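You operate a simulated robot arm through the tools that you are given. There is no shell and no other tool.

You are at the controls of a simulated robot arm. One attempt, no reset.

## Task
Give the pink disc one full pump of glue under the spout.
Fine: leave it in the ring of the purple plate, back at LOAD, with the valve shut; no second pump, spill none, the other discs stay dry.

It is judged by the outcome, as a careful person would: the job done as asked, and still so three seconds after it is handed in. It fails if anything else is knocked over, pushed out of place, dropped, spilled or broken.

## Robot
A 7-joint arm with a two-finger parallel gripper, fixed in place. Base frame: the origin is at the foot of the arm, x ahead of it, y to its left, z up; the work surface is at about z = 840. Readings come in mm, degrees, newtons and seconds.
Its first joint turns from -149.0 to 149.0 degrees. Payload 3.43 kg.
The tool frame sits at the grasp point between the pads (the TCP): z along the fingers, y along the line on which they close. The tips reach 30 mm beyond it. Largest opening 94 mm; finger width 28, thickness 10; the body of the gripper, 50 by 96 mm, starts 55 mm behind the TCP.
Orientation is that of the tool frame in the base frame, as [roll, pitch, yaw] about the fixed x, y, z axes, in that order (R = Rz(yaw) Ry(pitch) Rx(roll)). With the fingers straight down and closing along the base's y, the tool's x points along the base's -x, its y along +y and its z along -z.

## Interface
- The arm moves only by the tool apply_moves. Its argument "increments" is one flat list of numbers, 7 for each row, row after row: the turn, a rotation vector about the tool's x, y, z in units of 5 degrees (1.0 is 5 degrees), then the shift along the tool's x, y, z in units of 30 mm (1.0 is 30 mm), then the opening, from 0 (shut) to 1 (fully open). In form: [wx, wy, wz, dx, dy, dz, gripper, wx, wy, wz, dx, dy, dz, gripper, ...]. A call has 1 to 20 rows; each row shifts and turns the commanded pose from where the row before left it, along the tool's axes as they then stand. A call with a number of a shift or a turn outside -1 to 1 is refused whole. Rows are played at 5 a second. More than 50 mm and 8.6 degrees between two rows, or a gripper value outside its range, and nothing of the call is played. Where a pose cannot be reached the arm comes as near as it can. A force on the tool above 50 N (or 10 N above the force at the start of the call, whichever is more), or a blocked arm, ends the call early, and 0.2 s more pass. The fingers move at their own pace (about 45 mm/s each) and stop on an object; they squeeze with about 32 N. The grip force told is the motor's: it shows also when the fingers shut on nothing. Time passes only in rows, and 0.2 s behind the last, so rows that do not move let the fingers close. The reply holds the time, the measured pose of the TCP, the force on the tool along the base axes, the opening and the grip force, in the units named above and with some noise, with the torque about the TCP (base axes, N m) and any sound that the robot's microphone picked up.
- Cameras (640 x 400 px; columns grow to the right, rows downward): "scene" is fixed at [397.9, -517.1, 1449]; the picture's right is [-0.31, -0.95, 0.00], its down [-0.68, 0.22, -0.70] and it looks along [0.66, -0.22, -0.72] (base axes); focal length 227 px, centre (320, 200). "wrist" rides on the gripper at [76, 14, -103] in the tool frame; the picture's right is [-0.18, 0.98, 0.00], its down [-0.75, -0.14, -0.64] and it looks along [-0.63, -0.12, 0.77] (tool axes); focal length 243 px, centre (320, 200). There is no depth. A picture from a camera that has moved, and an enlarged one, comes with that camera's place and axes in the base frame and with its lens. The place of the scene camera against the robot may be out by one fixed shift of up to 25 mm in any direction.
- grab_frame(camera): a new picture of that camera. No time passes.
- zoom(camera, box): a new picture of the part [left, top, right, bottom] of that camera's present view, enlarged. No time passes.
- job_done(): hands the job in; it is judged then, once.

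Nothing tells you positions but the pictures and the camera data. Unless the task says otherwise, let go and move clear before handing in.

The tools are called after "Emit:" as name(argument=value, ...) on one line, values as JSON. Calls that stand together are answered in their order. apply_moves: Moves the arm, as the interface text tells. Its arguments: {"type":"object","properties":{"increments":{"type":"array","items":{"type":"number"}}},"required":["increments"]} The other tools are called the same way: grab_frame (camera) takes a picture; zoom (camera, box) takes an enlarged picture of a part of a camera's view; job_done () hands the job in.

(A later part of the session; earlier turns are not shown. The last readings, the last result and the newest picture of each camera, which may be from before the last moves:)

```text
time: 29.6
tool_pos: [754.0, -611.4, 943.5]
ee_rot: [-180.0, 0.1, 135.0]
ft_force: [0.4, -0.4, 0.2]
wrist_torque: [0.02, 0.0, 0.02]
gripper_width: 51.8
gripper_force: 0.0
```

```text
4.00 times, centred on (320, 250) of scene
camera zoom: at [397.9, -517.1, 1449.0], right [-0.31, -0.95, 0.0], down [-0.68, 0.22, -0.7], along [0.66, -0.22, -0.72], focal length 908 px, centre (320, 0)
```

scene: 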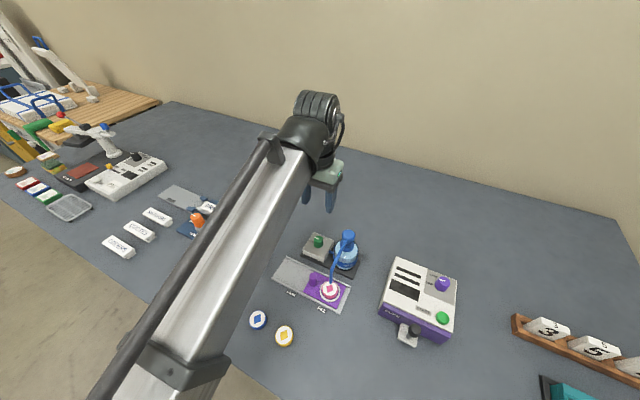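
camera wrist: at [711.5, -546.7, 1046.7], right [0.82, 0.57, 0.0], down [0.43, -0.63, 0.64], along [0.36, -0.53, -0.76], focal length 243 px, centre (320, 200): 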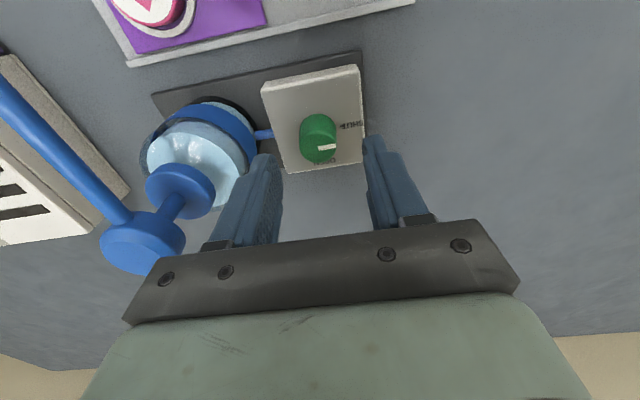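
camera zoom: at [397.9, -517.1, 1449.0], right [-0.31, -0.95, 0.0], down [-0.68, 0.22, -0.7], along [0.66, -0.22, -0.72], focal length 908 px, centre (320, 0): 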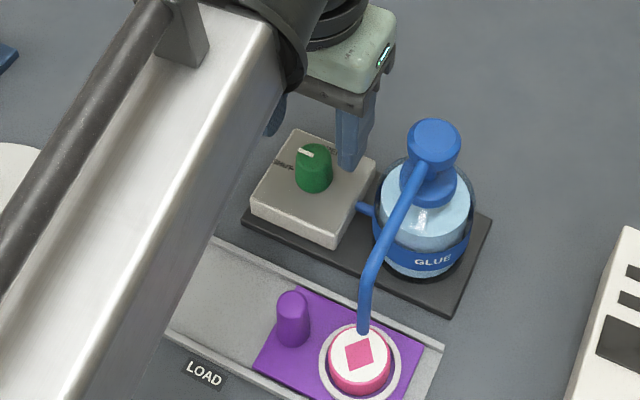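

The knob is centred between the fingers and the bottle is clear. I'll narrow slightly and go down to grip height.

Emit:
apply_moves(increments=[0, 0, 0, 0, 0, 0.4, 0.47, 0, 0, 0, 0, 0, 0.4, 0.47, 0, 0, 0, 0, 0, 0.3, 0.47, 0, 0, 0, 0, 0, 0, 0.47])

Emit:
grab_frame(camera="wrist")

Emit:
zoom(camera="scene", box=[260, 200, 380, 300])

```text
time: 30.6
tool_pos: [754.3, -611.1, 910.4]
ee_rot: [-179.9, 0.1, 135.1]
ft_force: [-0.8, -0.3, 0.3]
wrist_torque: [0.02, 0.0, 0.01]
gripper_width: 44.3
gripper_force: 0.1
```

```text
taken
camera wrist: at [711.0, -547.4, 1012.3], right [0.82, 0.57, 0.0], down [0.43, -0.63, 0.64], along [0.36, -0.53, -0.77], focal length 243 px, centre (320, 200)
```

wrist: 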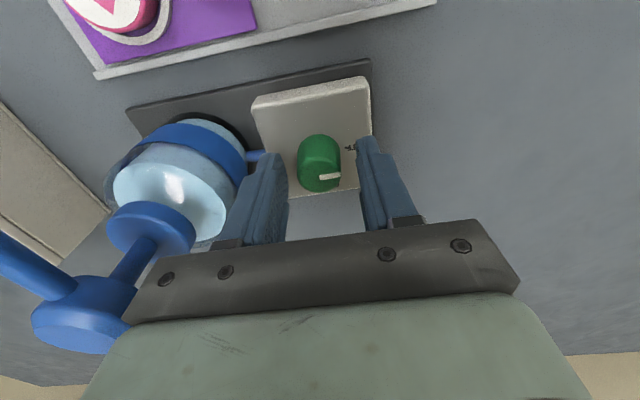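

```text
4.00 times, centred on (320, 250) of scene
camera zoom: at [397.9, -517.1, 1449.0], right [-0.31, -0.95, 0.0], down [-0.68, 0.22, -0.7], along [0.66, -0.22, -0.72], focal length 908 px, centre (320, 0)
```

zoom: 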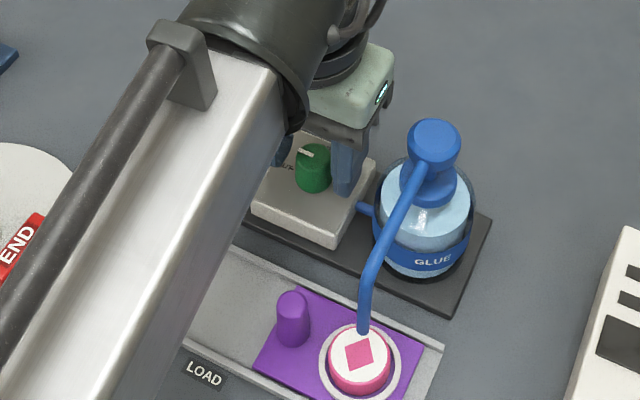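

Both fingers straddle the knob with no contact. I'll close on it.

Emit:
apply_moves(increments=[0, 0, 0, 0, 0, 0, 0.35, 0, 0, 0, 0, 0, 0, 0.25, 0, 0, 0, 0, 0, 0, 0.15, 0, 0, 0, 0, 0, 0, 0.15, 0, 0, 0, 0, 0, 0, 0.15])

Emit:
grab_frame(camera="wrist")

```text
time: 31.8
tool_pos: [752.8, -612.2, 910.0]
ee_rot: [-180.0, 0.1, 135.0]
ft_force: [-4.6, -4.3, -1.4]
wrist_torque: [-0.22, 0.13, 0.0]
gripper_width: 26.9
gripper_force: 45.2
```

```text
taken
camera wrist: at [710.6, -547.8, 1012.4], right [0.82, 0.57, 0.0], down [0.43, -0.63, 0.64], along [0.36, -0.53, -0.77], focal length 243 px, centre (320, 200)
```

wrist: 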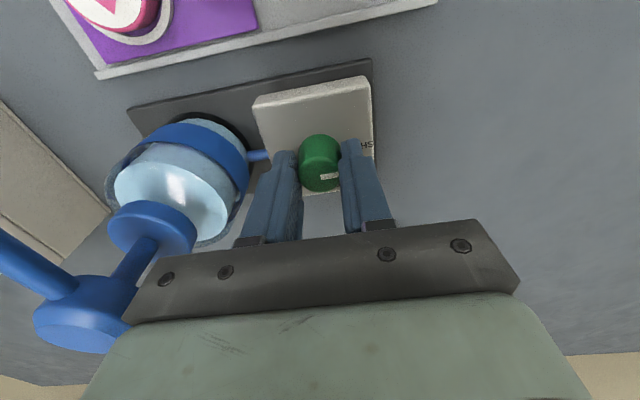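

The knob is gripped at 26.9 mm. I'll turn it clockwise toward OPEN, 45° first.

Emit:
apply_moves(increments=[0, 0, 0.5, 0, -0.013, 0, 0.15, 0, 0, 0.8, 0, 0, 0, 0.15, 0, 0, 0.8, 0, 0, 0, 0.15, 0, 0, 0.8, 0, 0, 0, 0.15, 0, 0, 0.8, 0, 0, 0, 0.15, 0, 0, 0.8, 0, 0, 0, 0.15, 0, 0, 0.8, 0, 0, 0, 0.15, 0, 0, 0.8, 0, 0, 0, 0.15, 0, 0, 0.8, 0, 0, 0, 0.15, 0, 0, 0.8, 0, 0, 0, 0.15, 0, 0, 0.8, 0, 0, 0, 0.15, 0, 0, 0, 0, 0, 0, 0.15])

Emit:
grab_frame(camera="wrist")

Emit:
zoom(camera="scene", box=[260, 200, 380, 300])

```text
time: 34.4
tool_pos: [754.3, -611.0, 910.4]
ee_rot: [180.0, 0.0, 92.5]
ft_force: [-11.1, -0.7, -28.4]
wrist_torque: [0.33, 0.31, 0.03]
gripper_width: 27.0
gripper_force: 45.0
```

```text
taken
camera wrist: at [765.6, -535.2, 1012.8], right [0.99, -0.14, 0.0], down [-0.11, -0.76, 0.64], along [-0.09, -0.64, -0.77], focal length 243 px, centre (320, 200)
```

wrist: 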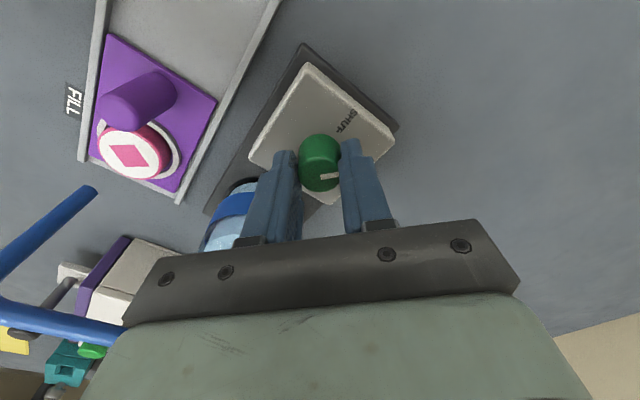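

```text
4.00 times, centred on (320, 250) of scene
camera zoom: at [397.9, -517.1, 1449.0], right [-0.31, -0.95, 0.0], down [-0.68, 0.22, -0.7], along [0.66, -0.22, -0.72], focal length 908 px, centre (320, 0)
```

zoom: 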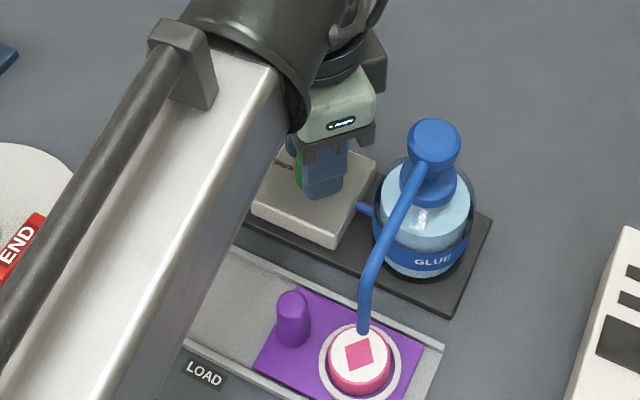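

The knob turns with the gripper. There is an upward pull of about 28 N on it, so I'll ease down a millimetre and finish the turn.

Emit:
apply_moves(increments=[0, 0, 0, 0, -0.02, 0.035, 0.15, 0, 0, 0.8, 0, 0, 0, 0.15, 0, 0, 0.8, 0, 0, 0, 0.15, 0, 0, 0.8, 0, 0, 0, 0.15, 0, 0, 0.8, 0, 0, 0, 0.15, 0, 0, 0.8, 0, 0, 0, 0.15, 0, 0, 0.8, 0, 0, 0, 0.15, 0, 0, 0, 0, 0, 0, 0.15])

```text
time: 36.2
tool_pos: [752.7, -611.3, 909.4]
ee_rot: [180.0, 0.1, 68.5]
ft_force: [2.3, -1.4, 1.5]
wrist_torque: [-0.28, 0.06, 0.01]
gripper_width: 26.5
gripper_force: 44.8
```

Forces are low now. I'll complete the remaining turn to the OPEN mark.

Emit:
apply_moves(increments=[0, 0, 0.8, 0, 0, 0, 0.15, 0, 0, 0.8, 0, 0, 0, 0.15, 0, 0, 0.8, 0, 0, 0, 0.15, 0, 0, 0.8, 0, 0, 0, 0.15, 0, 0, 0.8, 0, 0, 0, 0.15, 0, 0, 0.7, 0, 0, 0, 0.15, 0, 0, 0, 0, 0, 0, 0.15])

Emit:
grab_frame(camera="wrist")

Emit:
zoom(camera="scene", box=[260, 200, 380, 300])

```text
time: 37.8
tool_pos: [753.7, -612.0, 909.0]
ee_rot: [179.8, 0.1, 45.0]
ft_force: [11.0, -9.1, 6.2]
wrist_torque: [-0.79, 0.17, 0.0]
gripper_width: 26.6
gripper_force: 45.2
```

```text
taken
camera wrist: at [818.5, -568.0, 1012.9], right [0.56, -0.83, 0.0], down [-0.63, -0.43, 0.64], along [-0.53, -0.36, -0.77], focal length 243 px, centre (320, 200)
```

wrist: 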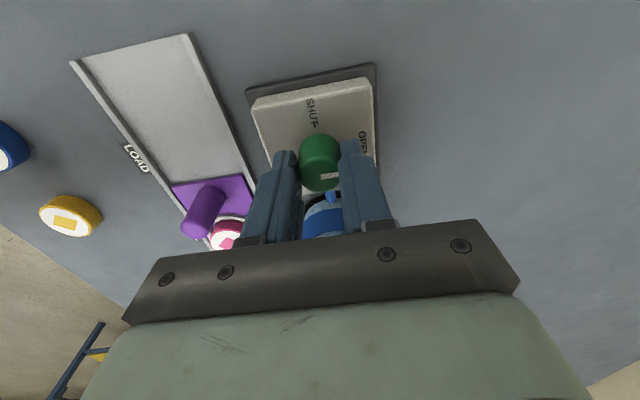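

```text
4.00 times, centred on (320, 250) of scene
camera zoom: at [397.9, -517.1, 1449.0], right [-0.31, -0.95, 0.0], down [-0.68, 0.22, -0.7], along [0.66, -0.22, -0.72], focal length 908 px, centre (320, 0)
```

zoom: 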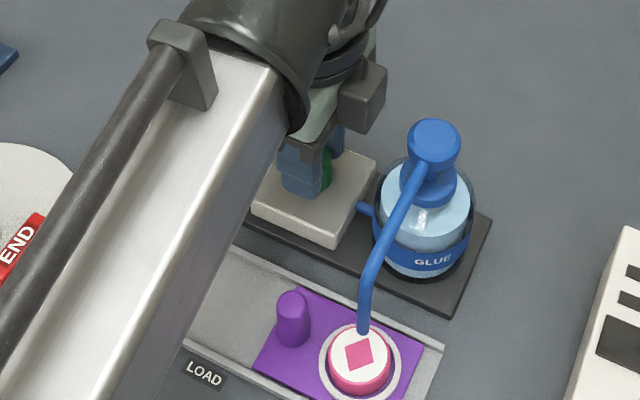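

The pointer now faces OPEN. I'll release the knob, rise and check it.

Emit:
apply_moves(increments=[0, 0, 0, 0, 0, 0, 0.47, 0, 0, 0, 0, 0, 0, 0.47, 0, 0, 0, 0, 0, 0, 0.47, 0, 0, 0, 0, 0, -0.4, 0.47, 0, 0, 0, 0, 0, -0.8, 0.47, 0, 0, 0, 0, 0, -0.9, 0.47, 0, 0, 0, 0, 0, -0.9, 0.47, 0, 0, 0, 0, 0, -0.9, 0.47, 0, 0, 0, 0, 0, -0.9, 0.47, 0, 0, 0, 0, 0, 0, 0.47])

Emit:
grab_frame(camera="wrist")

Emit:
zoom(camera="scene", box=[260, 200, 380, 300])

```text
time: 40.0
tool_pos: [753.7, -611.7, 1054.4]
ee_rot: [179.9, 0.0, 45.0]
ft_force: [-0.1, -0.9, 0.0]
wrist_torque: [0.02, 0.0, 0.0]
gripper_width: 44.3
gripper_force: 0.1
```

```text
taken
camera wrist: at [818.6, -568.2, 1157.7], right [0.57, -0.82, 0.0], down [-0.63, -0.43, 0.64], along [-0.53, -0.36, -0.77], focal length 243 px, centre (320, 200)
```

wrist: 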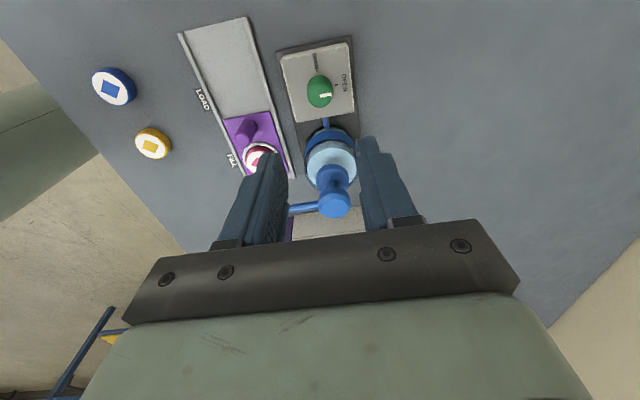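

```text
4.00 times, centred on (320, 250) of scene
camera zoom: at [397.9, -517.1, 1449.0], right [-0.31, -0.95, 0.0], down [-0.68, 0.22, -0.7], along [0.66, -0.22, -0.72], focal length 908 px, centre (320, 0)
```

zoom: 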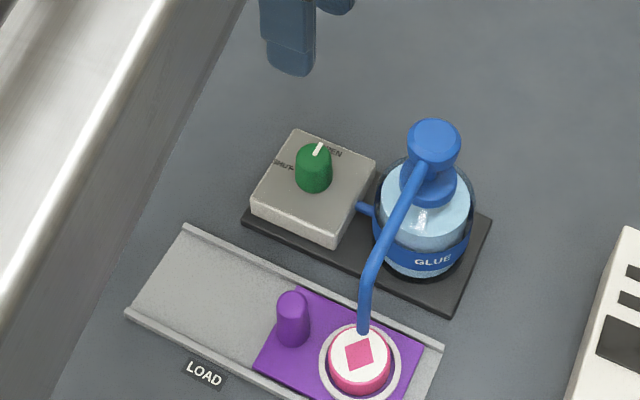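

Emit:
zoom(camera="wrist", box=[270, 30, 370, 120])

Emit:
zoom(camera="wrist", box=[280, 110, 380, 230])

```text
4.44 times, centred on (320, 75) of wrist
camera zoom: at [818.6, -568.2, 1157.7], right [0.57, -0.82, 0.0], down [-0.63, -0.43, 0.64], along [-0.53, -0.36, -0.77], focal length 1078 px, centre (320, 756)
```

zoom: 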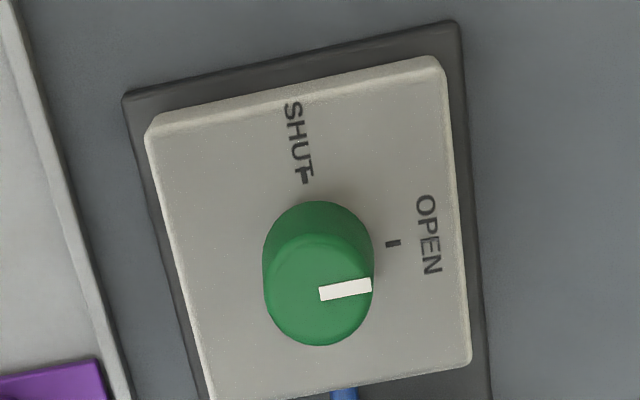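

```text
3.33 times, centred on (330, 170) of wrist
camera zoom: at [818.6, -568.2, 1157.7], right [0.57, -0.82, 0.0], down [-0.63, -0.43, 0.64], along [-0.53, -0.36, -0.77], focal length 809 px, centre (287, 300)
```

zoom: 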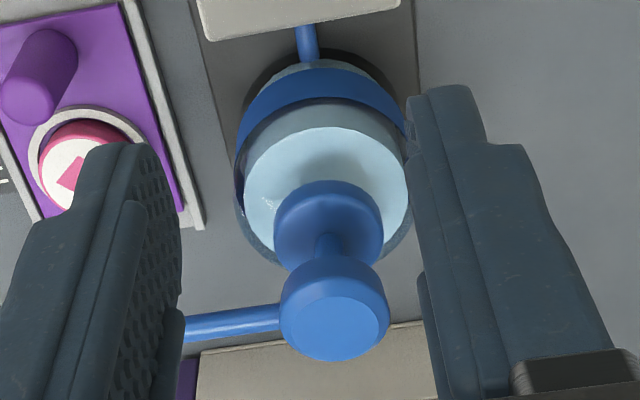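

The valve is open. Next I'll close the fingers and move above the pump head at about (694, -672), staying above it.

Emit:
apply_moves(increments=[0, 0, 0, -0.706, 0.01, 0, 0.2, 0, 0, 0, -0.706, 0, 0, 0, 0, 0, 0, -0.706, 0, 0, 0, 0, 0, 0, -0.706, 0, 0, 0, 0, 0, 0, 0, 0, 0, 0, 0, 0, 0, 0, 0, 0, 0])

Emit:
grab_frame(camera="wrist")

Emit:
grab_frame(camera="scene")

```text
time: 41.4
tool_pos: [691.7, -669.4, 1053.6]
ee_rot: [179.8, 0.0, 45.1]
ft_force: [-0.4, 0.1, -0.2]
wrist_torque: [0.02, -0.03, -0.03]
gripper_width: 0.0
gripper_force: 31.5
```

```text
taken
camera wrist: at [757.7, -626.6, 1156.3], right [0.57, -0.82, 0.0], down [-0.63, -0.43, 0.64], along [-0.53, -0.36, -0.77], focal length 243 px, centre (320, 200)
```

wrist: 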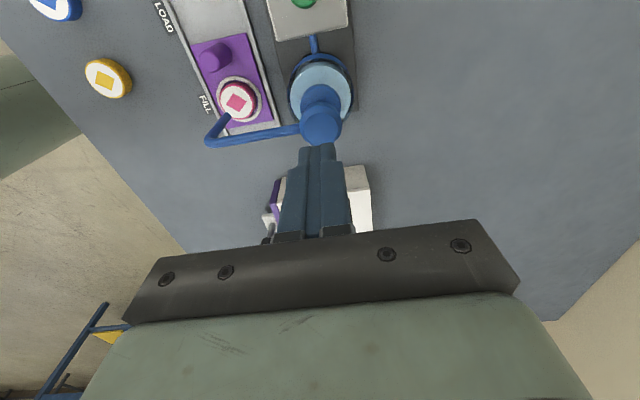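

```text
taken
```

scene: 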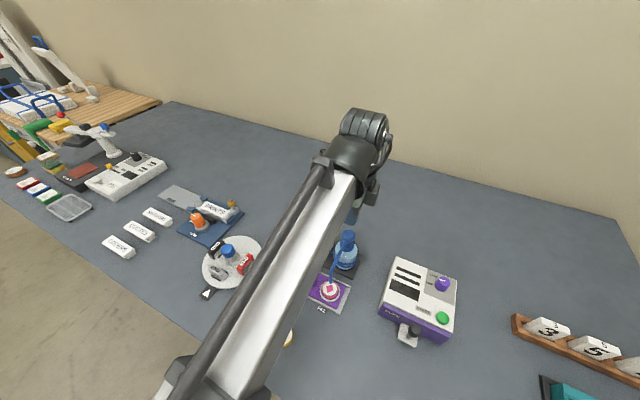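

Emit:
zoom(camera="wrist", box=[270, 60, 370, 180])

Emit:
zoom(camera="wrist", box=[190, 50, 280, 160])

Emit:
zoom(camera="scene", box=[310, 190, 400, 310])

```text
3.33 times, centred on (320, 120) of wrist
camera zoom: at [757.7, -626.6, 1156.3], right [0.57, -0.82, 0.0], down [-0.63, -0.43, 0.64], along [-0.53, -0.36, -0.77], focal length 809 px, centre (320, 467)
```

zoom: 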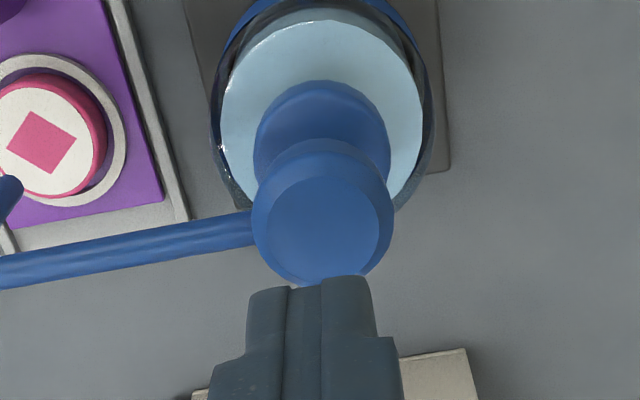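

```text
3.64 times, centred on (235, 105) of wrist
camera zoom: at [757.7, -626.6, 1156.3], right [0.57, -0.82, 0.0], down [-0.63, -0.43, 0.64], along [-0.53, -0.36, -0.77], focal length 882 px, centre (629, 546)
```

zoom: 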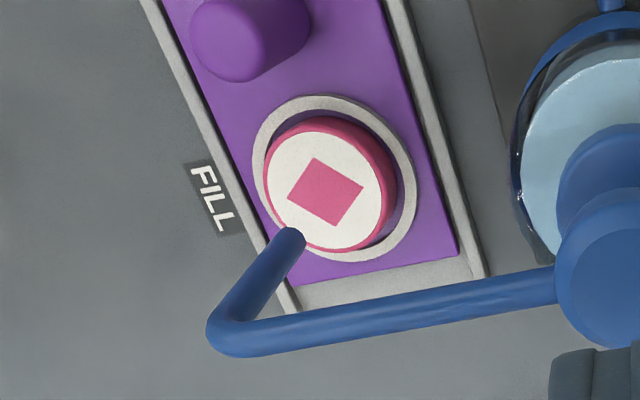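

```text
3.33 times, centred on (355, 250) of scene
camera zoom: at [397.9, -517.1, 1449.0], right [-0.31, -0.95, 0.0], down [-0.68, 0.22, -0.7], along [0.66, -0.22, -0.72], focal length 756 px, centre (203, 33)
```

zoom: 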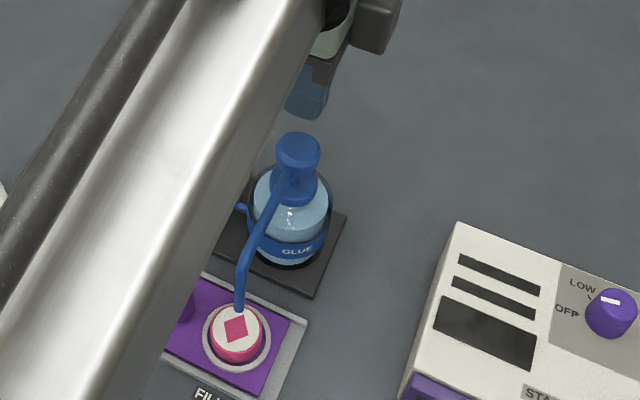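

Emit:
apply_moves(increments=[0, 0, 0, 0, 0, 0, 0, 0, 0, 0, 0, 0, 0, 0])

```text
time: 42.0
tool_pos: [693.2, -670.7, 1053.7]
ee_rot: [179.9, 0.0, 44.9]
ft_force: [-0.2, 0.5, 0.4]
wrist_torque: [0.01, 0.0, -0.01]
gripper_width: 0.0
gripper_force: 32.1
```

The gripper is centred over the pump head. I'll come down to just above it.

Emit:
apply_moves(increments=[0, 0, 0, -0.02, 0.025, 0.5, 0, 0, 0, 0, 0, 0, 0.5, 0, 0, 0, 0, 0, 0, 0.35, 0, 0, 0, 0, 0, 0, 0, 0])

Emit:
zoom(camera="scene", box=[310, 190, 400, 310])

Emit:
zoom(camera="wrist", box=[220, 60, 420, 200])

```text
time: 43.0
tool_pos: [693.3, -673.2, 1012.1]
ee_rot: [179.9, 0.0, 45.1]
ft_force: [0.0, 0.4, 0.7]
wrist_torque: [0.02, 0.0, -0.04]
gripper_width: 0.0
gripper_force: 31.8
```

```text
3.33 times, centred on (355, 250) of scene
camera zoom: at [397.9, -517.1, 1449.0], right [-0.31, -0.95, 0.0], down [-0.68, 0.22, -0.7], along [0.66, -0.22, -0.72], focal length 756 px, centre (203, 33)
```

zoom: 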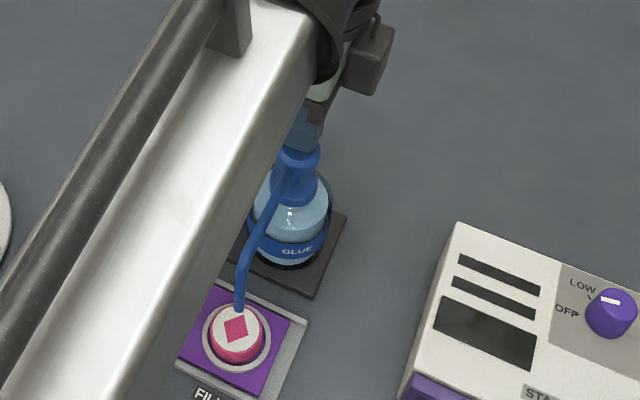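

```text
2.86 times, centred on (320, 130) of wrist
camera zoom: at [759.3, -628.2, 1116.2], right [0.57, -0.82, 0.0], down [-0.63, -0.43, 0.64], along [-0.53, -0.36, -0.77], focal length 693 px, centre (320, 400)
```

zoom: 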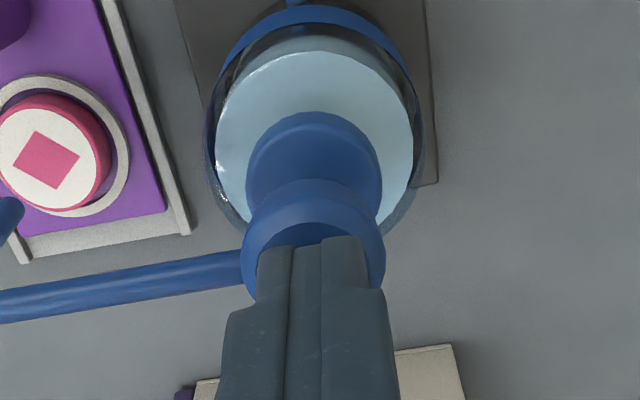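

The fingertips are about 10 mm above the head and centred. I'll feel down for contact in small steps.

Emit:
apply_moves(increments=[0, 0, 0, 0, 0, 0.07, 0, 0, 0, 0, 0, 0, 0.07, 0, 0, 0, 0, 0, 0, 0.07, 0, 0, 0, 0, 0, 0, 0.07, 0])

```text
time: 44.0
tool_pos: [694.3, -672.8, 1004.0]
ee_rot: [179.9, 0.0, 45.0]
ft_force: [1.2, -1.1, 2.9]
wrist_torque: [-0.03, -0.03, 0.0]
gripper_width: 0.1
gripper_force: 31.4
```

There is light contact at a fingertip height of about 974. I'll press on in one steady downward stroke, watching the force.

Emit:
apply_moves(increments=[0, 0, 0, 0, 0, 0.08, 0, 0, 0, 0, 0, 0, 0.08, 0])

```text
time: 44.6
tool_pos: [694.1, -671.8, 1000.3]
ee_rot: [179.8, 0.0, 45.1]
ft_force: [1.8, 1.3, 6.1]
wrist_torque: [0.06, -0.04, -0.05]
gripper_width: 0.0
gripper_force: 31.8
```

Emit:
apply_moves(increments=[0, 0, 0, 0, 0, 0.1, 0, 0, 0, 0, 0, 0, 0.1, 0])

```text
time: 45.2
tool_pos: [694.3, -672.8, 993.5]
ee_rot: [179.9, -0.1, 45.1]
ft_force: [-3.3, 4.5, 10.2]
wrist_torque: [0.21, 0.08, 0.06]
gripper_width: 0.1
gripper_force: 31.4
```

Emit:
apply_moves(increments=[0, 0, 0, 0, 0, 0.07, 0, 0, 0, 0, 0, 0, 0.07, 0])

Emit:
zoom(camera="scene", box=[310, 190, 400, 310])

Emit:
zoom(camera="wrist", box=[180, 40, 400, 200])

```text
time: 45.8
tool_pos: [694.5, -672.8, 992.8]
ee_rot: [179.8, 0.0, 45.0]
ft_force: [-4.4, 3.7, 39.2]
wrist_torque: [0.13, 0.14, -0.02]
gripper_width: 0.1
gripper_force: 32.0
```

```text
3.33 times, centred on (355, 250) of scene
camera zoom: at [397.9, -517.1, 1449.0], right [-0.31, -0.95, 0.0], down [-0.68, 0.22, -0.7], along [0.66, -0.22, -0.72], focal length 756 px, centre (203, 33)
```

zoom: 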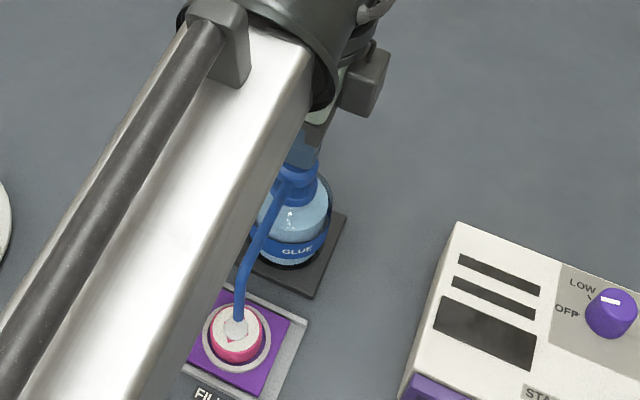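

```text
2.50 times, centred on (290, 120) of wrist
camera zoom: at [758.2, -628.5, 1095.7], right [0.57, -0.82, 0.01], down [-0.63, -0.43, 0.64], along [-0.53, -0.37, -0.77], focal length 606 px, centre (395, 400)
```

zoom: 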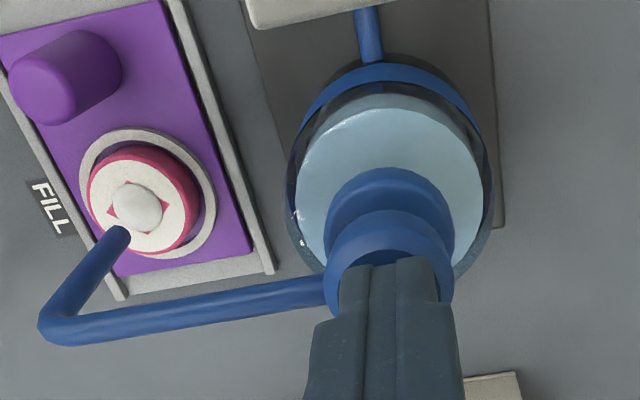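

The head has hit its stop at a stroke of about 12 mm (39 N), and a white blob of glue sits in the centre of the pink disc. That is one full pump, so I'll rise straight off.

Emit:
apply_moves(increments=[0, 0, 0, 0, 0, -0.2, 0, 0, 0, 0, 0, 0, -0.3, 0, 0, 0, 0, 0, 0, -0.5, 0, 0, 0, 0, 0, 0, -0.7, 0, 0, 0, 0, 0, 0, -0.8, 0, 0, 0, 0, 0, 0, 0, 0])

Emit:
grab_frame(camera="wrist")

Emit:
zoom(camera="scene", box=[310, 190, 400, 310])

Emit:
zoom(camera="wrist", box=[180, 40, 400, 200])

```text
time: 47.2
tool_pos: [693.6, -672.8, 1065.5]
ee_rot: [179.8, -0.1, 45.0]
ft_force: [-0.8, -0.3, 0.3]
wrist_torque: [-0.04, -0.01, 0.0]
gripper_width: 0.1
gripper_force: 32.5
```

```text
taken
camera wrist: at [758.0, -628.3, 1169.3], right [0.57, -0.82, 0.0], down [-0.63, -0.43, 0.64], along [-0.53, -0.36, -0.77], focal length 243 px, centre (320, 200)
```

wrist: 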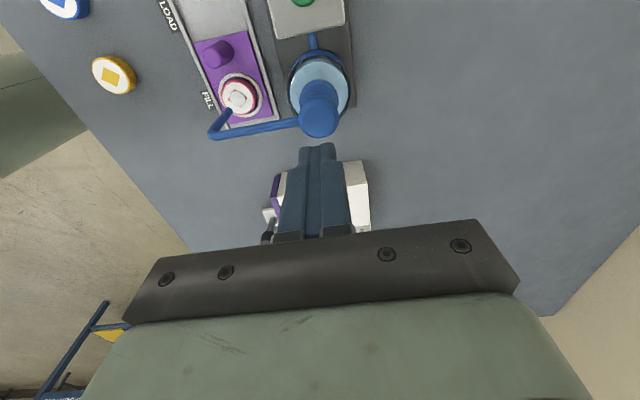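

```text
3.33 times, centred on (355, 250) of scene
camera zoom: at [397.9, -517.1, 1449.0], right [-0.31, -0.95, 0.0], down [-0.68, 0.22, -0.7], along [0.66, -0.22, -0.72], focal length 756 px, centre (203, 33)
```

zoom: 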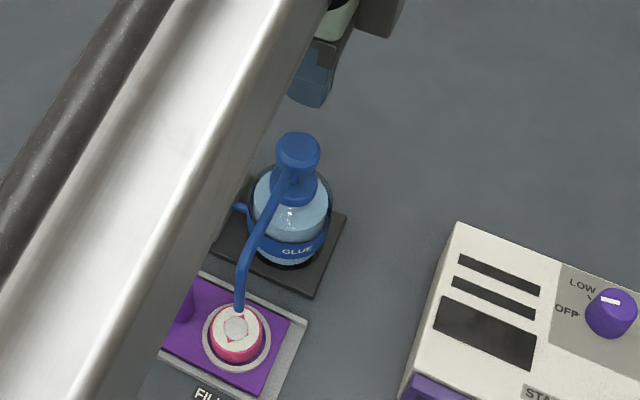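

```text
2.50 times, centred on (290, 120) of wrist
camera zoom: at [758.0, -628.3, 1169.3], right [0.57, -0.82, 0.0], down [-0.63, -0.43, 0.64], along [-0.53, -0.36, -0.77], focal length 606 px, centre (395, 400)
```

zoom: 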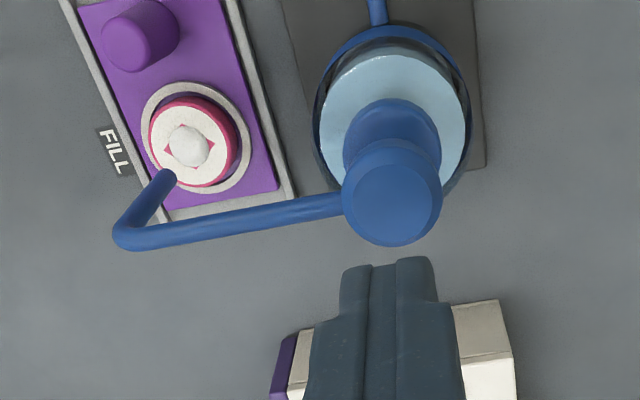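

The pump head has sprung back, and the glue sits on the pink disc with nothing spilled. Next I'll shut the valve, so I'm moving back above the knob at yaw 45 with the fingers opened.

Emit:
apply_moves(increments=[0, 0, 0, 0.717, -0.005, 0, 0.1, 0, 0, 0, 0.717, -0.005, 0, 0.3, 0, 0, 0, 0.717, -0.005, 0, 0.47, 0, 0, 0, 0.717, -0.005, 0, 0.47, 0, 0, 0, 0, 0, 0.8, 0.47, 0, 0, 0, 0, 0, 0.8, 0.47, 0, 0, 0, 0, 0, 0.8, 0.47, 0, 0, 0, 0, 0, 0.8, 0.47, 0, 0, 0, 0, 0, 0, 0.47])

Emit:
grab_frame(camera="wrist")

Emit:
zoom(camera="scene", box=[260, 200, 380, 300])

```text
time: 49.2
tool_pos: [754.3, -609.8, 965.6]
ee_rot: [179.9, 0.0, 45.0]
ft_force: [0.0, -0.7, 0.0]
wrist_torque: [0.04, 0.01, 0.02]
gripper_width: 44.2
gripper_force: 0.1
```

```text
taken
camera wrist: at [819.3, -565.1, 1069.5], right [0.57, -0.82, 0.0], down [-0.63, -0.43, 0.64], along [-0.53, -0.36, -0.77], focal length 243 px, centre (320, 200)
```

wrist: 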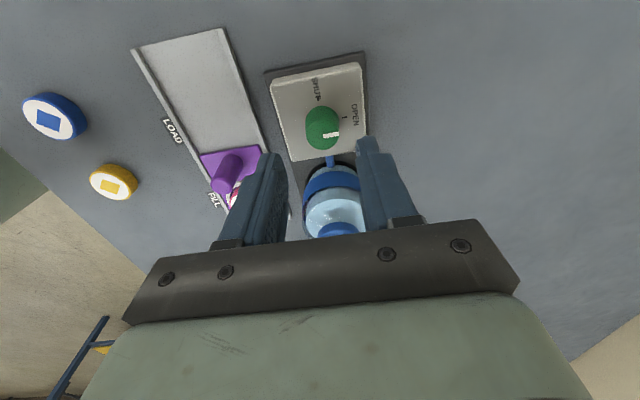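

```text
4.00 times, centred on (320, 250) of scene
camera zoom: at [397.9, -517.1, 1449.0], right [-0.31, -0.95, 0.0], down [-0.68, 0.22, -0.7], along [0.66, -0.22, -0.72], focal length 908 px, centre (320, 0)
```

zoom: 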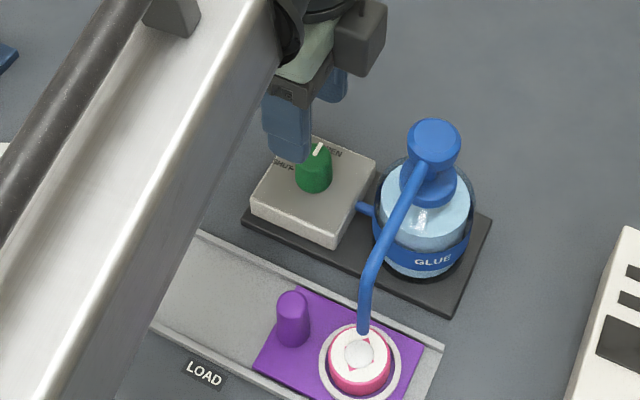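

The fingers are centred over the knob. I'll go down to grip height and close.

Emit:
apply_moves(increments=[0, 0, 0, 0, 0, 0.7, 0.47, 0, 0, 0, 0, 0, 0.7, 0.47, 0, 0, 0, 0, 0, 0.43, 0.47, 0, 0, 0, 0, 0, 0, 0.47])

Emit:
grab_frame(camera="wrist")

```text
time: 50.2
tool_pos: [755.1, -612.0, 912.6]
ee_rot: [179.8, 0.0, 45.0]
ft_force: [0.1, 0.7, 0.0]
wrist_torque: [-0.03, -0.02, -0.01]
gripper_width: 44.3
gripper_force: 0.2
```

```text
taken
camera wrist: at [819.2, -567.7, 1016.2], right [0.57, -0.82, 0.0], down [-0.63, -0.43, 0.64], along [-0.53, -0.36, -0.77], focal length 243 px, centre (320, 200)
```

wrist: 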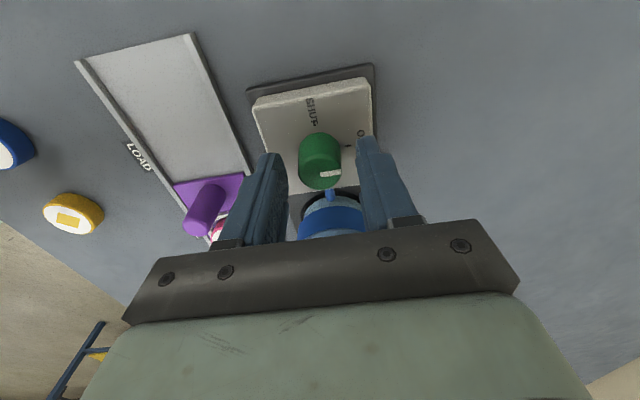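

Emit:
apply_moves(increments=[0, 0, 0, 0, 0, 0.07, 0.35, 0, 0, 0, 0, 0, 0, 0.25, 0, 0, 0, 0, 0, 0, 0.15, 0, 0, 0, 0, 0, 0, 0.15, 0, 0, 0, 0, 0, 0, 0.15])

```text
time: 51.4
tool_pos: [755.4, -611.4, 910.4]
ee_rot: [179.9, 0.0, 45.0]
ft_force: [-7.0, 5.4, -1.3]
wrist_torque: [0.22, 0.22, 0.0]
gripper_width: 26.6
gripper_force: 45.0
```

The knob is gripped. I'll turn it back counter-clockwise toward SHUT in stages.

Emit:
apply_moves(increments=[0, 0, -0.5, 0, -0.015, 0, 0.15, 0, 0, -0.8, 0, 0, 0, 0.15, 0, 0, -0.8, 0, 0, 0, 0.15, 0, 0, -0.8, 0, 0, 0, 0.15, 0, 0, -0.8, 0, 0, 0, 0.15, 0, 0, -0.8, 0, 0, 0, 0.15, 0, 0, -0.8, 0, 0, 0, 0.15, 0, 0, 0, 0, 0, 0, 0.15])

```text
time: 53.2
tool_pos: [754.3, -610.6, 910.3]
ee_rot: [179.9, 0.0, 71.6]
ft_force: [-6.2, 15.1, -16.2]
wrist_torque: [0.35, 0.15, 0.01]
gripper_width: 26.6
gripper_force: 45.1
```

Emit:
apply_moves(increments=[0, 0, 0, 0.015, -0.02, 0.02, 0.15, 0, 0, -0.8, 0, 0, 0, 0.15, 0, 0, -0.8, 0, 0, 0, 0.15, 0, 0, -0.8, 0, 0, 0, 0.15, 0, 0, -0.8, 0, 0, 0, 0.15, 0, 0, -0.8, 0, 0, 0, 0.15, 0, 0, -0.8, 0, 0, 0, 0.15, 0, 0, 0, 0, 0, 0, 0.15])

```text
time: 55.0
tool_pos: [753.2, -610.9, 911.1]
ee_rot: [179.9, 0.2, 95.6]
ft_force: [3.1, 8.9, 0.2]
wrist_torque: [-0.67, -0.18, -0.01]
gripper_width: 26.2
gripper_force: 44.2
```

Emit:
apply_moves(increments=[0, 0, -0.8, 0, 0, 0, 0.15, 0, 0, -0.8, 0, 0, 0, 0.15, 0, 0, -0.8, 0, 0, 0, 0.15, 0, 0, -0.8, 0, 0, 0, 0.15, 0, 0, -0.8, 0, 0, 0, 0.15, 0, 0, -0.8, 0, 0, 0, 0.15, 0, 0, 0, 0, 0, 0, 0.15])

```text
time: 56.6
tool_pos: [753.4, -610.5, 911.2]
ee_rot: [-180.0, 0.3, 119.7]
ft_force: [4.3, -1.8, 15.5]
wrist_torque: [0.11, 0.01, 0.0]
gripper_width: 26.4
gripper_force: 45.0
```

Emit:
apply_moves(increments=[0, 0, -0.8, 0, 0, -0.02, 0.15, 0, 0, -0.8, 0, 0, 0, 0.15, 0, 0, -0.8, 0, 0, 0, 0.15, 0, 0, -0.66, 0, 0, 0, 0.15, 0, 0, 0, 0, 0, 0, 0.15])

Emit:
grab_frame(camera="wrist")

```text
time: 57.8
tool_pos: [752.9, -611.0, 911.1]
ee_rot: [-180.0, 0.0, 134.9]
ft_force: [-1.9, 2.5, -3.4]
wrist_torque: [-0.46, -0.49, 0.01]
gripper_width: 26.5
gripper_force: 45.1
```

```text
taken
camera wrist: at [710.3, -547.4, 1014.3], right [0.83, 0.56, 0.0], down [0.43, -0.63, 0.64], along [0.36, -0.53, -0.77], focal length 243 px, centre (320, 200)
```

wrist: 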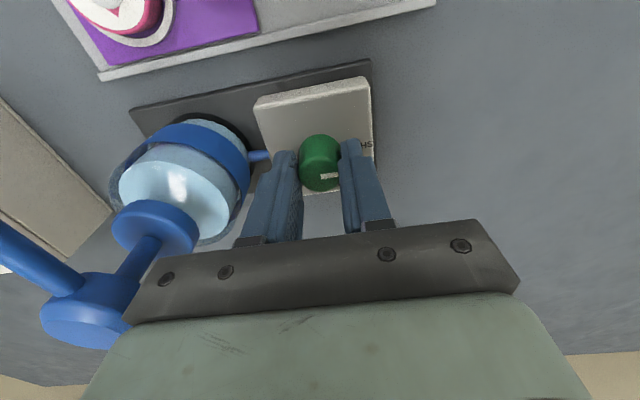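

The pointer is back in line with SHUT. I'll release, rise and check it.

Emit:
apply_moves(increments=[0, 0, 0, 0, 0, 0, 0.47, 0, 0, 0, 0, 0, 0, 0.47, 0, 0, 0, 0, 0, 0, 0.47, 0, 0, 0, 0, 0, -0.4, 0.47, 0, 0, 0, 0, 0, -0.8, 0.47, 0, 0, 0, 0, 0, -0.9, 0.47, 0, 0, 0, 0, 0, -0.9, 0.47, 0, 0, 0, 0, 0, -0.9, 0.47, 0, 0, 0, 0, 0, -0.9, 0.47, 0, 0, 0, 0, 0, 0, 0.47])

Emit:
zoom(camera="wrist", box=[270, 30, 370, 130])

Emit:
zoom(camera="scene", box=[270, 215, 380, 315])

```text
time: 60.0
tool_pos: [751.1, -609.4, 1055.5]
ee_rot: [-179.9, 0.1, 134.9]
ft_force: [0.3, -0.1, -0.7]
wrist_torque: [0.02, 0.0, -0.01]
gripper_width: 44.3
gripper_force: 0.1
```

```text
4.00 times, centred on (320, 80) of wrist
camera zoom: at [708.4, -545.5, 1158.2], right [0.83, 0.56, 0.0], down [0.43, -0.63, 0.64], along [0.36, -0.53, -0.77], focal length 970 px, centre (320, 680)
```

zoom: 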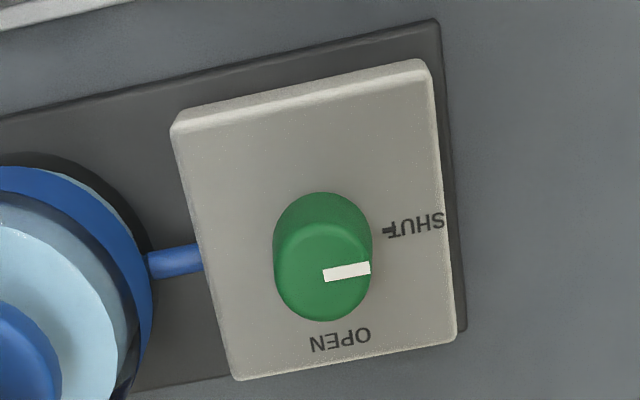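

```text
4.00 times, centred on (325, 265) of scene
camera zoom: at [397.9, -517.1, 1449.0], right [-0.31, -0.95, 0.0], down [-0.68, 0.22, -0.7], along [0.66, -0.22, -0.72], focal length 908 px, centre (300, -60)
```

zoom: 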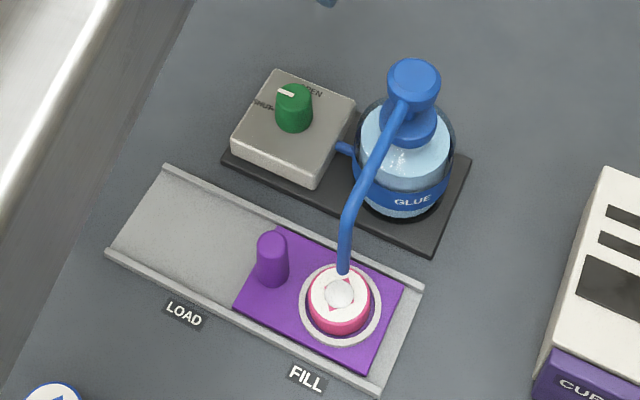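

The valve pointer is exactly where it was at the start, so it is SHUT. Next I'll turn back to yaw 45 and go above the peg at FILL to return the plate.

Emit:
apply_moves(increments=[0, 0, 1, 0, 0, 0, 0.55, 0, 0, 1, 0, 0, 0, 0.55, 0, 0, 1, 0, 0, 0, 0.55, 0, 0, 1, 0, 0, 0, 0.55, 0, 0, 1, 0, 0, 0, 0.55, 0, 0, 1, 0, 0, 0, 0.55, 0, 0, 1, 0, 0, 0, 0.55, 0, 0, 1, 0, 0, 0, 0.55, 0, 0, 1, 0, 0, 0, 0.55, 0, 0, 1, 0, 0, 0, 0.55, 0, 0, 1, 0, 0, 0, 0.55, 0, 0, 1, 0, 0, 0, 0.55, 0, 0, 1, 0, 0, 0, 0.55, 0, 0, 1, 0, 0, 0, 0.55, 0, 0, 1, 0, 0, 0, 0.55, 0, 0, 1, 0, 0, 0, 0.55, 0, 0, 1, 0, 0, 0, 0.55, 0, 0, 1, 0, 0, 0, 0.55, 0, 0, 0, 0, 0, 0, 0.55])

```text
time: 64.0
tool_pos: [752.4, -610.0, 1055.2]
ee_rot: [-180.0, 0.0, 44.7]
ft_force: [-0.3, 0.2, 0.4]
wrist_torque: [0.0, 0.0, -0.01]
gripper_width: 52.0
gripper_force: 0.1
```

Emit:
apply_moves(increments=[0, 0, 0, -0.283, -0.812, 0, 0.55, 0, 0, 0, -0.283, -0.812, 0, 0.55, 0, 0, 0, -0.283, -0.812, 0, 0.55, 0, 0, 0, -0.283, -0.812, 0, 0.55, 0, 0, 0, 0, 0, 0.9, 0.55, 0, 0, 0, 0, 0, 0.9, 0.55, 0, 0, 0, 0, 0, 0.9, 0.55, 0, 0, 0, 0, 0, 0, 0.55, 0, 0, 0, 0, 0, 0, 0.55])

Emit:
grab_frame(camera="wrist")

Emit:
zoom(camera="wrist", box=[230, 60, 410, 220])

Emit:
zoom(camera="scene", box=[270, 215, 380, 315])

```text
time: 66.0
tool_pos: [661.3, -563.2, 973.1]
ee_rot: [179.8, 0.0, 44.6]
ft_force: [0.6, 0.0, -0.3]
wrist_torque: [0.01, 0.0, -0.04]
gripper_width: 51.8
gripper_force: 0.1
```

```text
taken
camera wrist: at [725.7, -519.6, 1076.0], right [0.56, -0.83, 0.0], down [-0.64, -0.43, 0.64], along [-0.53, -0.36, -0.77], focal length 243 px, centre (320, 200)
```

wrist: 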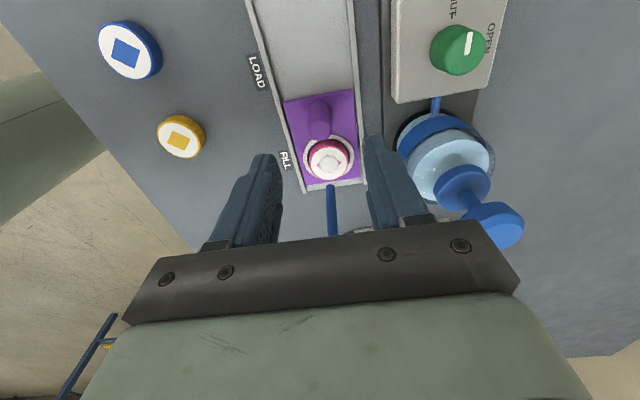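

```text
2.50 times, centred on (320, 140) of wrist
camera zoom: at [725.7, -519.6, 1076.0], right [0.56, -0.83, 0.0], down [-0.64, -0.43, 0.64], along [-0.53, -0.36, -0.77], focal length 606 px, centre (320, 350)
```

zoom: 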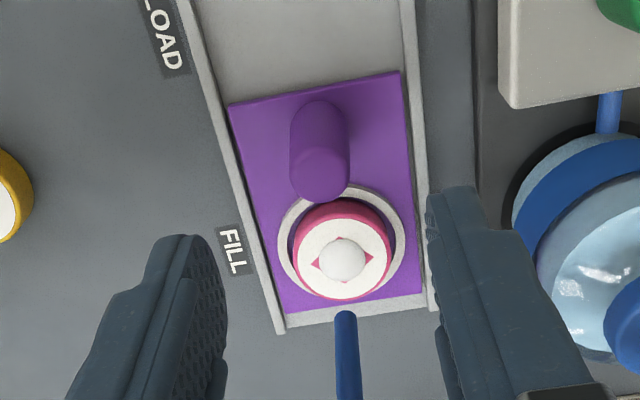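

```text
4.00 times, centred on (325, 265) of scene
camera zoom: at [397.9, -517.1, 1449.0], right [-0.31, -0.95, 0.0], down [-0.68, 0.22, -0.7], along [0.66, -0.22, -0.72], focal length 908 px, centre (300, -60)
```

zoom: 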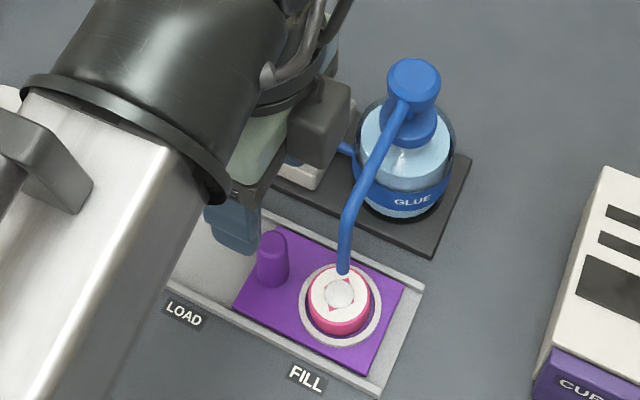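

The gripper is nearly over the peg. I'll correct by about 3 mm along the track, go down around the peg and check.

Emit:
apply_moves(increments=[0, 0, -0.08, -0.09, -0.023, 0.3, 0.55, 0, 0, 0, 0, 0, 0.8, 0.55, 0, 0, 0, 0, 0, 0.8, 0.55, 0, 0, 0, 0, 0, 0.6, 0.55, 0, 0, 0, 0, 0, 0.25, 0.55, 0, 0, 0, 0, 0, 0, 0.55])

Emit:
grab_frame(camera="wrist")

Emit:
zoom(camera="scene", box=[270, 215, 380, 315])

```text
time: 67.4
tool_pos: [660.3, -567.2, 889.9]
ee_rot: [-180.0, 0.0, 45.2]
ft_force: [0.0, -0.4, 0.8]
wrist_torque: [-0.05, -0.02, 0.02]
gripper_width: 51.6
gripper_force: 0.1
```

```text
taken
camera wrist: at [724.8, -523.6, 993.3], right [0.57, -0.82, 0.0], down [-0.63, -0.43, 0.64], along [-0.53, -0.37, -0.77], focal length 243 px, centre (320, 200)
```

wrist: 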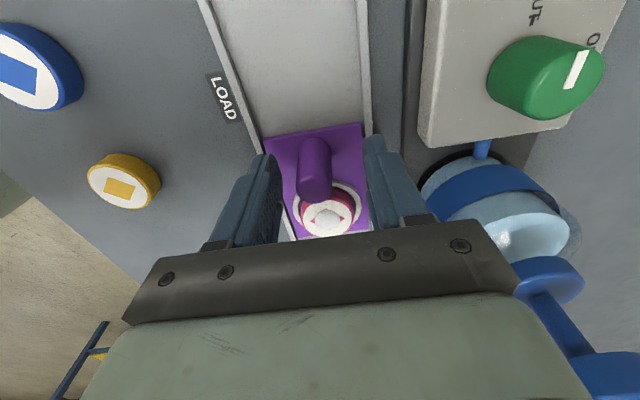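

```text
4.00 times, centred on (325, 265) of scene
camera zoom: at [397.9, -517.1, 1449.0], right [-0.31, -0.95, 0.0], down [-0.68, 0.22, -0.7], along [0.66, -0.22, -0.72], focal length 908 px, centre (300, -60)
```

zoom: 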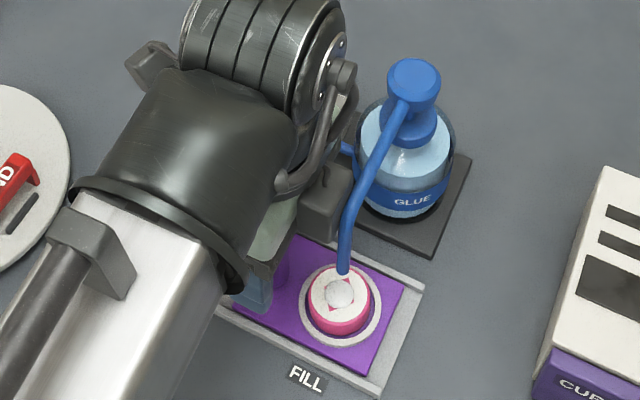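

The peg is about 2.7 mm off centre across the track. I'll shift before closing.

Emit:
apply_moves(increments=[0, 0, 0, 0, -0.09, 0, 0.55, 0, 0, 0, 0, 0, 0, 0.55])

Emit:
grab_frame(camera="wrist")

```text
time: 68.0
tool_pos: [658.9, -565.7, 889.7]
ee_rot: [179.9, 0.0, 45.3]
ft_force: [4.3, 1.1, -1.0]
wrist_torque: [-0.13, 0.29, 0.09]
gripper_width: 51.5
gripper_force: 0.0
```

```text
taken
camera wrist: at [722.8, -521.9, 994.4], right [0.57, -0.82, 0.0], down [-0.63, -0.44, 0.64], along [-0.53, -0.37, -0.77], focal length 243 px, centre (320, 200)
```

wrist: 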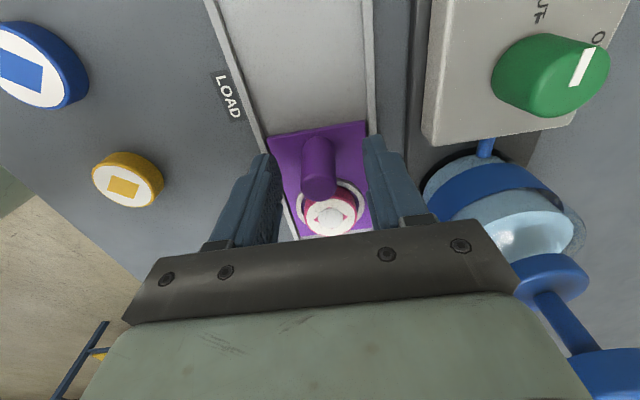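

There is a small sideways force of about 4 N, and the torque puts it well above the fingertips, so some part of the gripper may be touching the spout. I'll look before doing anything else.

Emit:
zoom(camera="scene", box=[300, 225, 360, 285])

Emit:
grab_frame(camera="scene")

```text
6.67 times, centred on (330, 255) of scene
camera zoom: at [397.9, -517.1, 1449.0], right [-0.31, -0.95, 0.0], down [-0.68, 0.22, -0.7], along [0.66, -0.22, -0.72], focal length 1513 px, centre (253, -167)
```

zoom: 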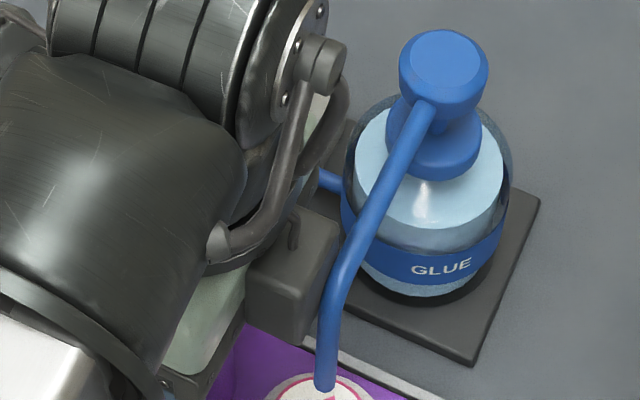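

```text
taken
```

scene: 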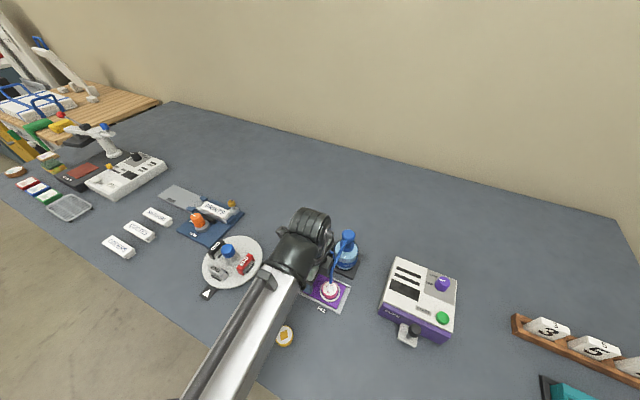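

The grey box on the far side of the gripper is just touching the spout lightly. I'll back off 4 mm along the track toward LOAD, where the pads still span the peg, and see whether the force goes away.

Emit:
apply_moves(increments=[0, 0, 0, 0.14, 0, 0, 0.55, 0, 0, 0, 0, 0, 0, 0.55])

Emit:
zoom(camera="scene", box=[300, 225, 360, 285])

Emit:
grab_frame(camera="wrist")

```text
time: 68.6
tool_pos: [659.5, -564.2, 891.5]
ee_rot: [179.9, 0.0, 45.3]
ft_force: [-0.1, 0.3, 0.9]
wrist_torque: [0.01, 0.01, -0.02]
gripper_width: 51.6
gripper_force: 0.0
```

```text
6.67 times, centred on (330, 255) of scene
camera zoom: at [397.9, -517.1, 1449.0], right [-0.31, -0.95, 0.0], down [-0.68, 0.22, -0.7], along [0.66, -0.22, -0.72], focal length 1513 px, centre (253, -167)
```

zoom: 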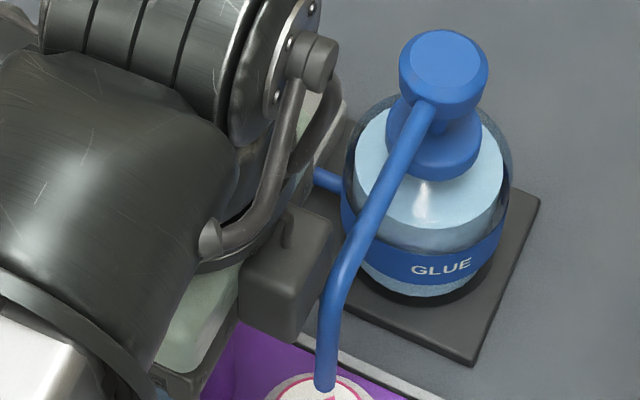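

```text
taken
camera wrist: at [724.1, -520.1, 994.7], right [0.57, -0.82, 0.0], down [-0.63, -0.43, 0.64], along [-0.53, -0.37, -0.77], focal length 243 px, centre (320, 200)
```

wrist: 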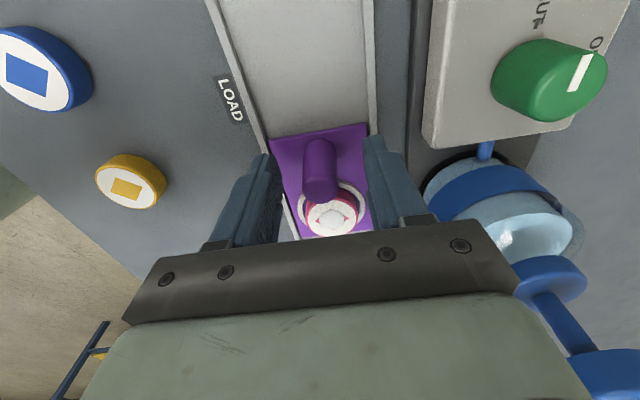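

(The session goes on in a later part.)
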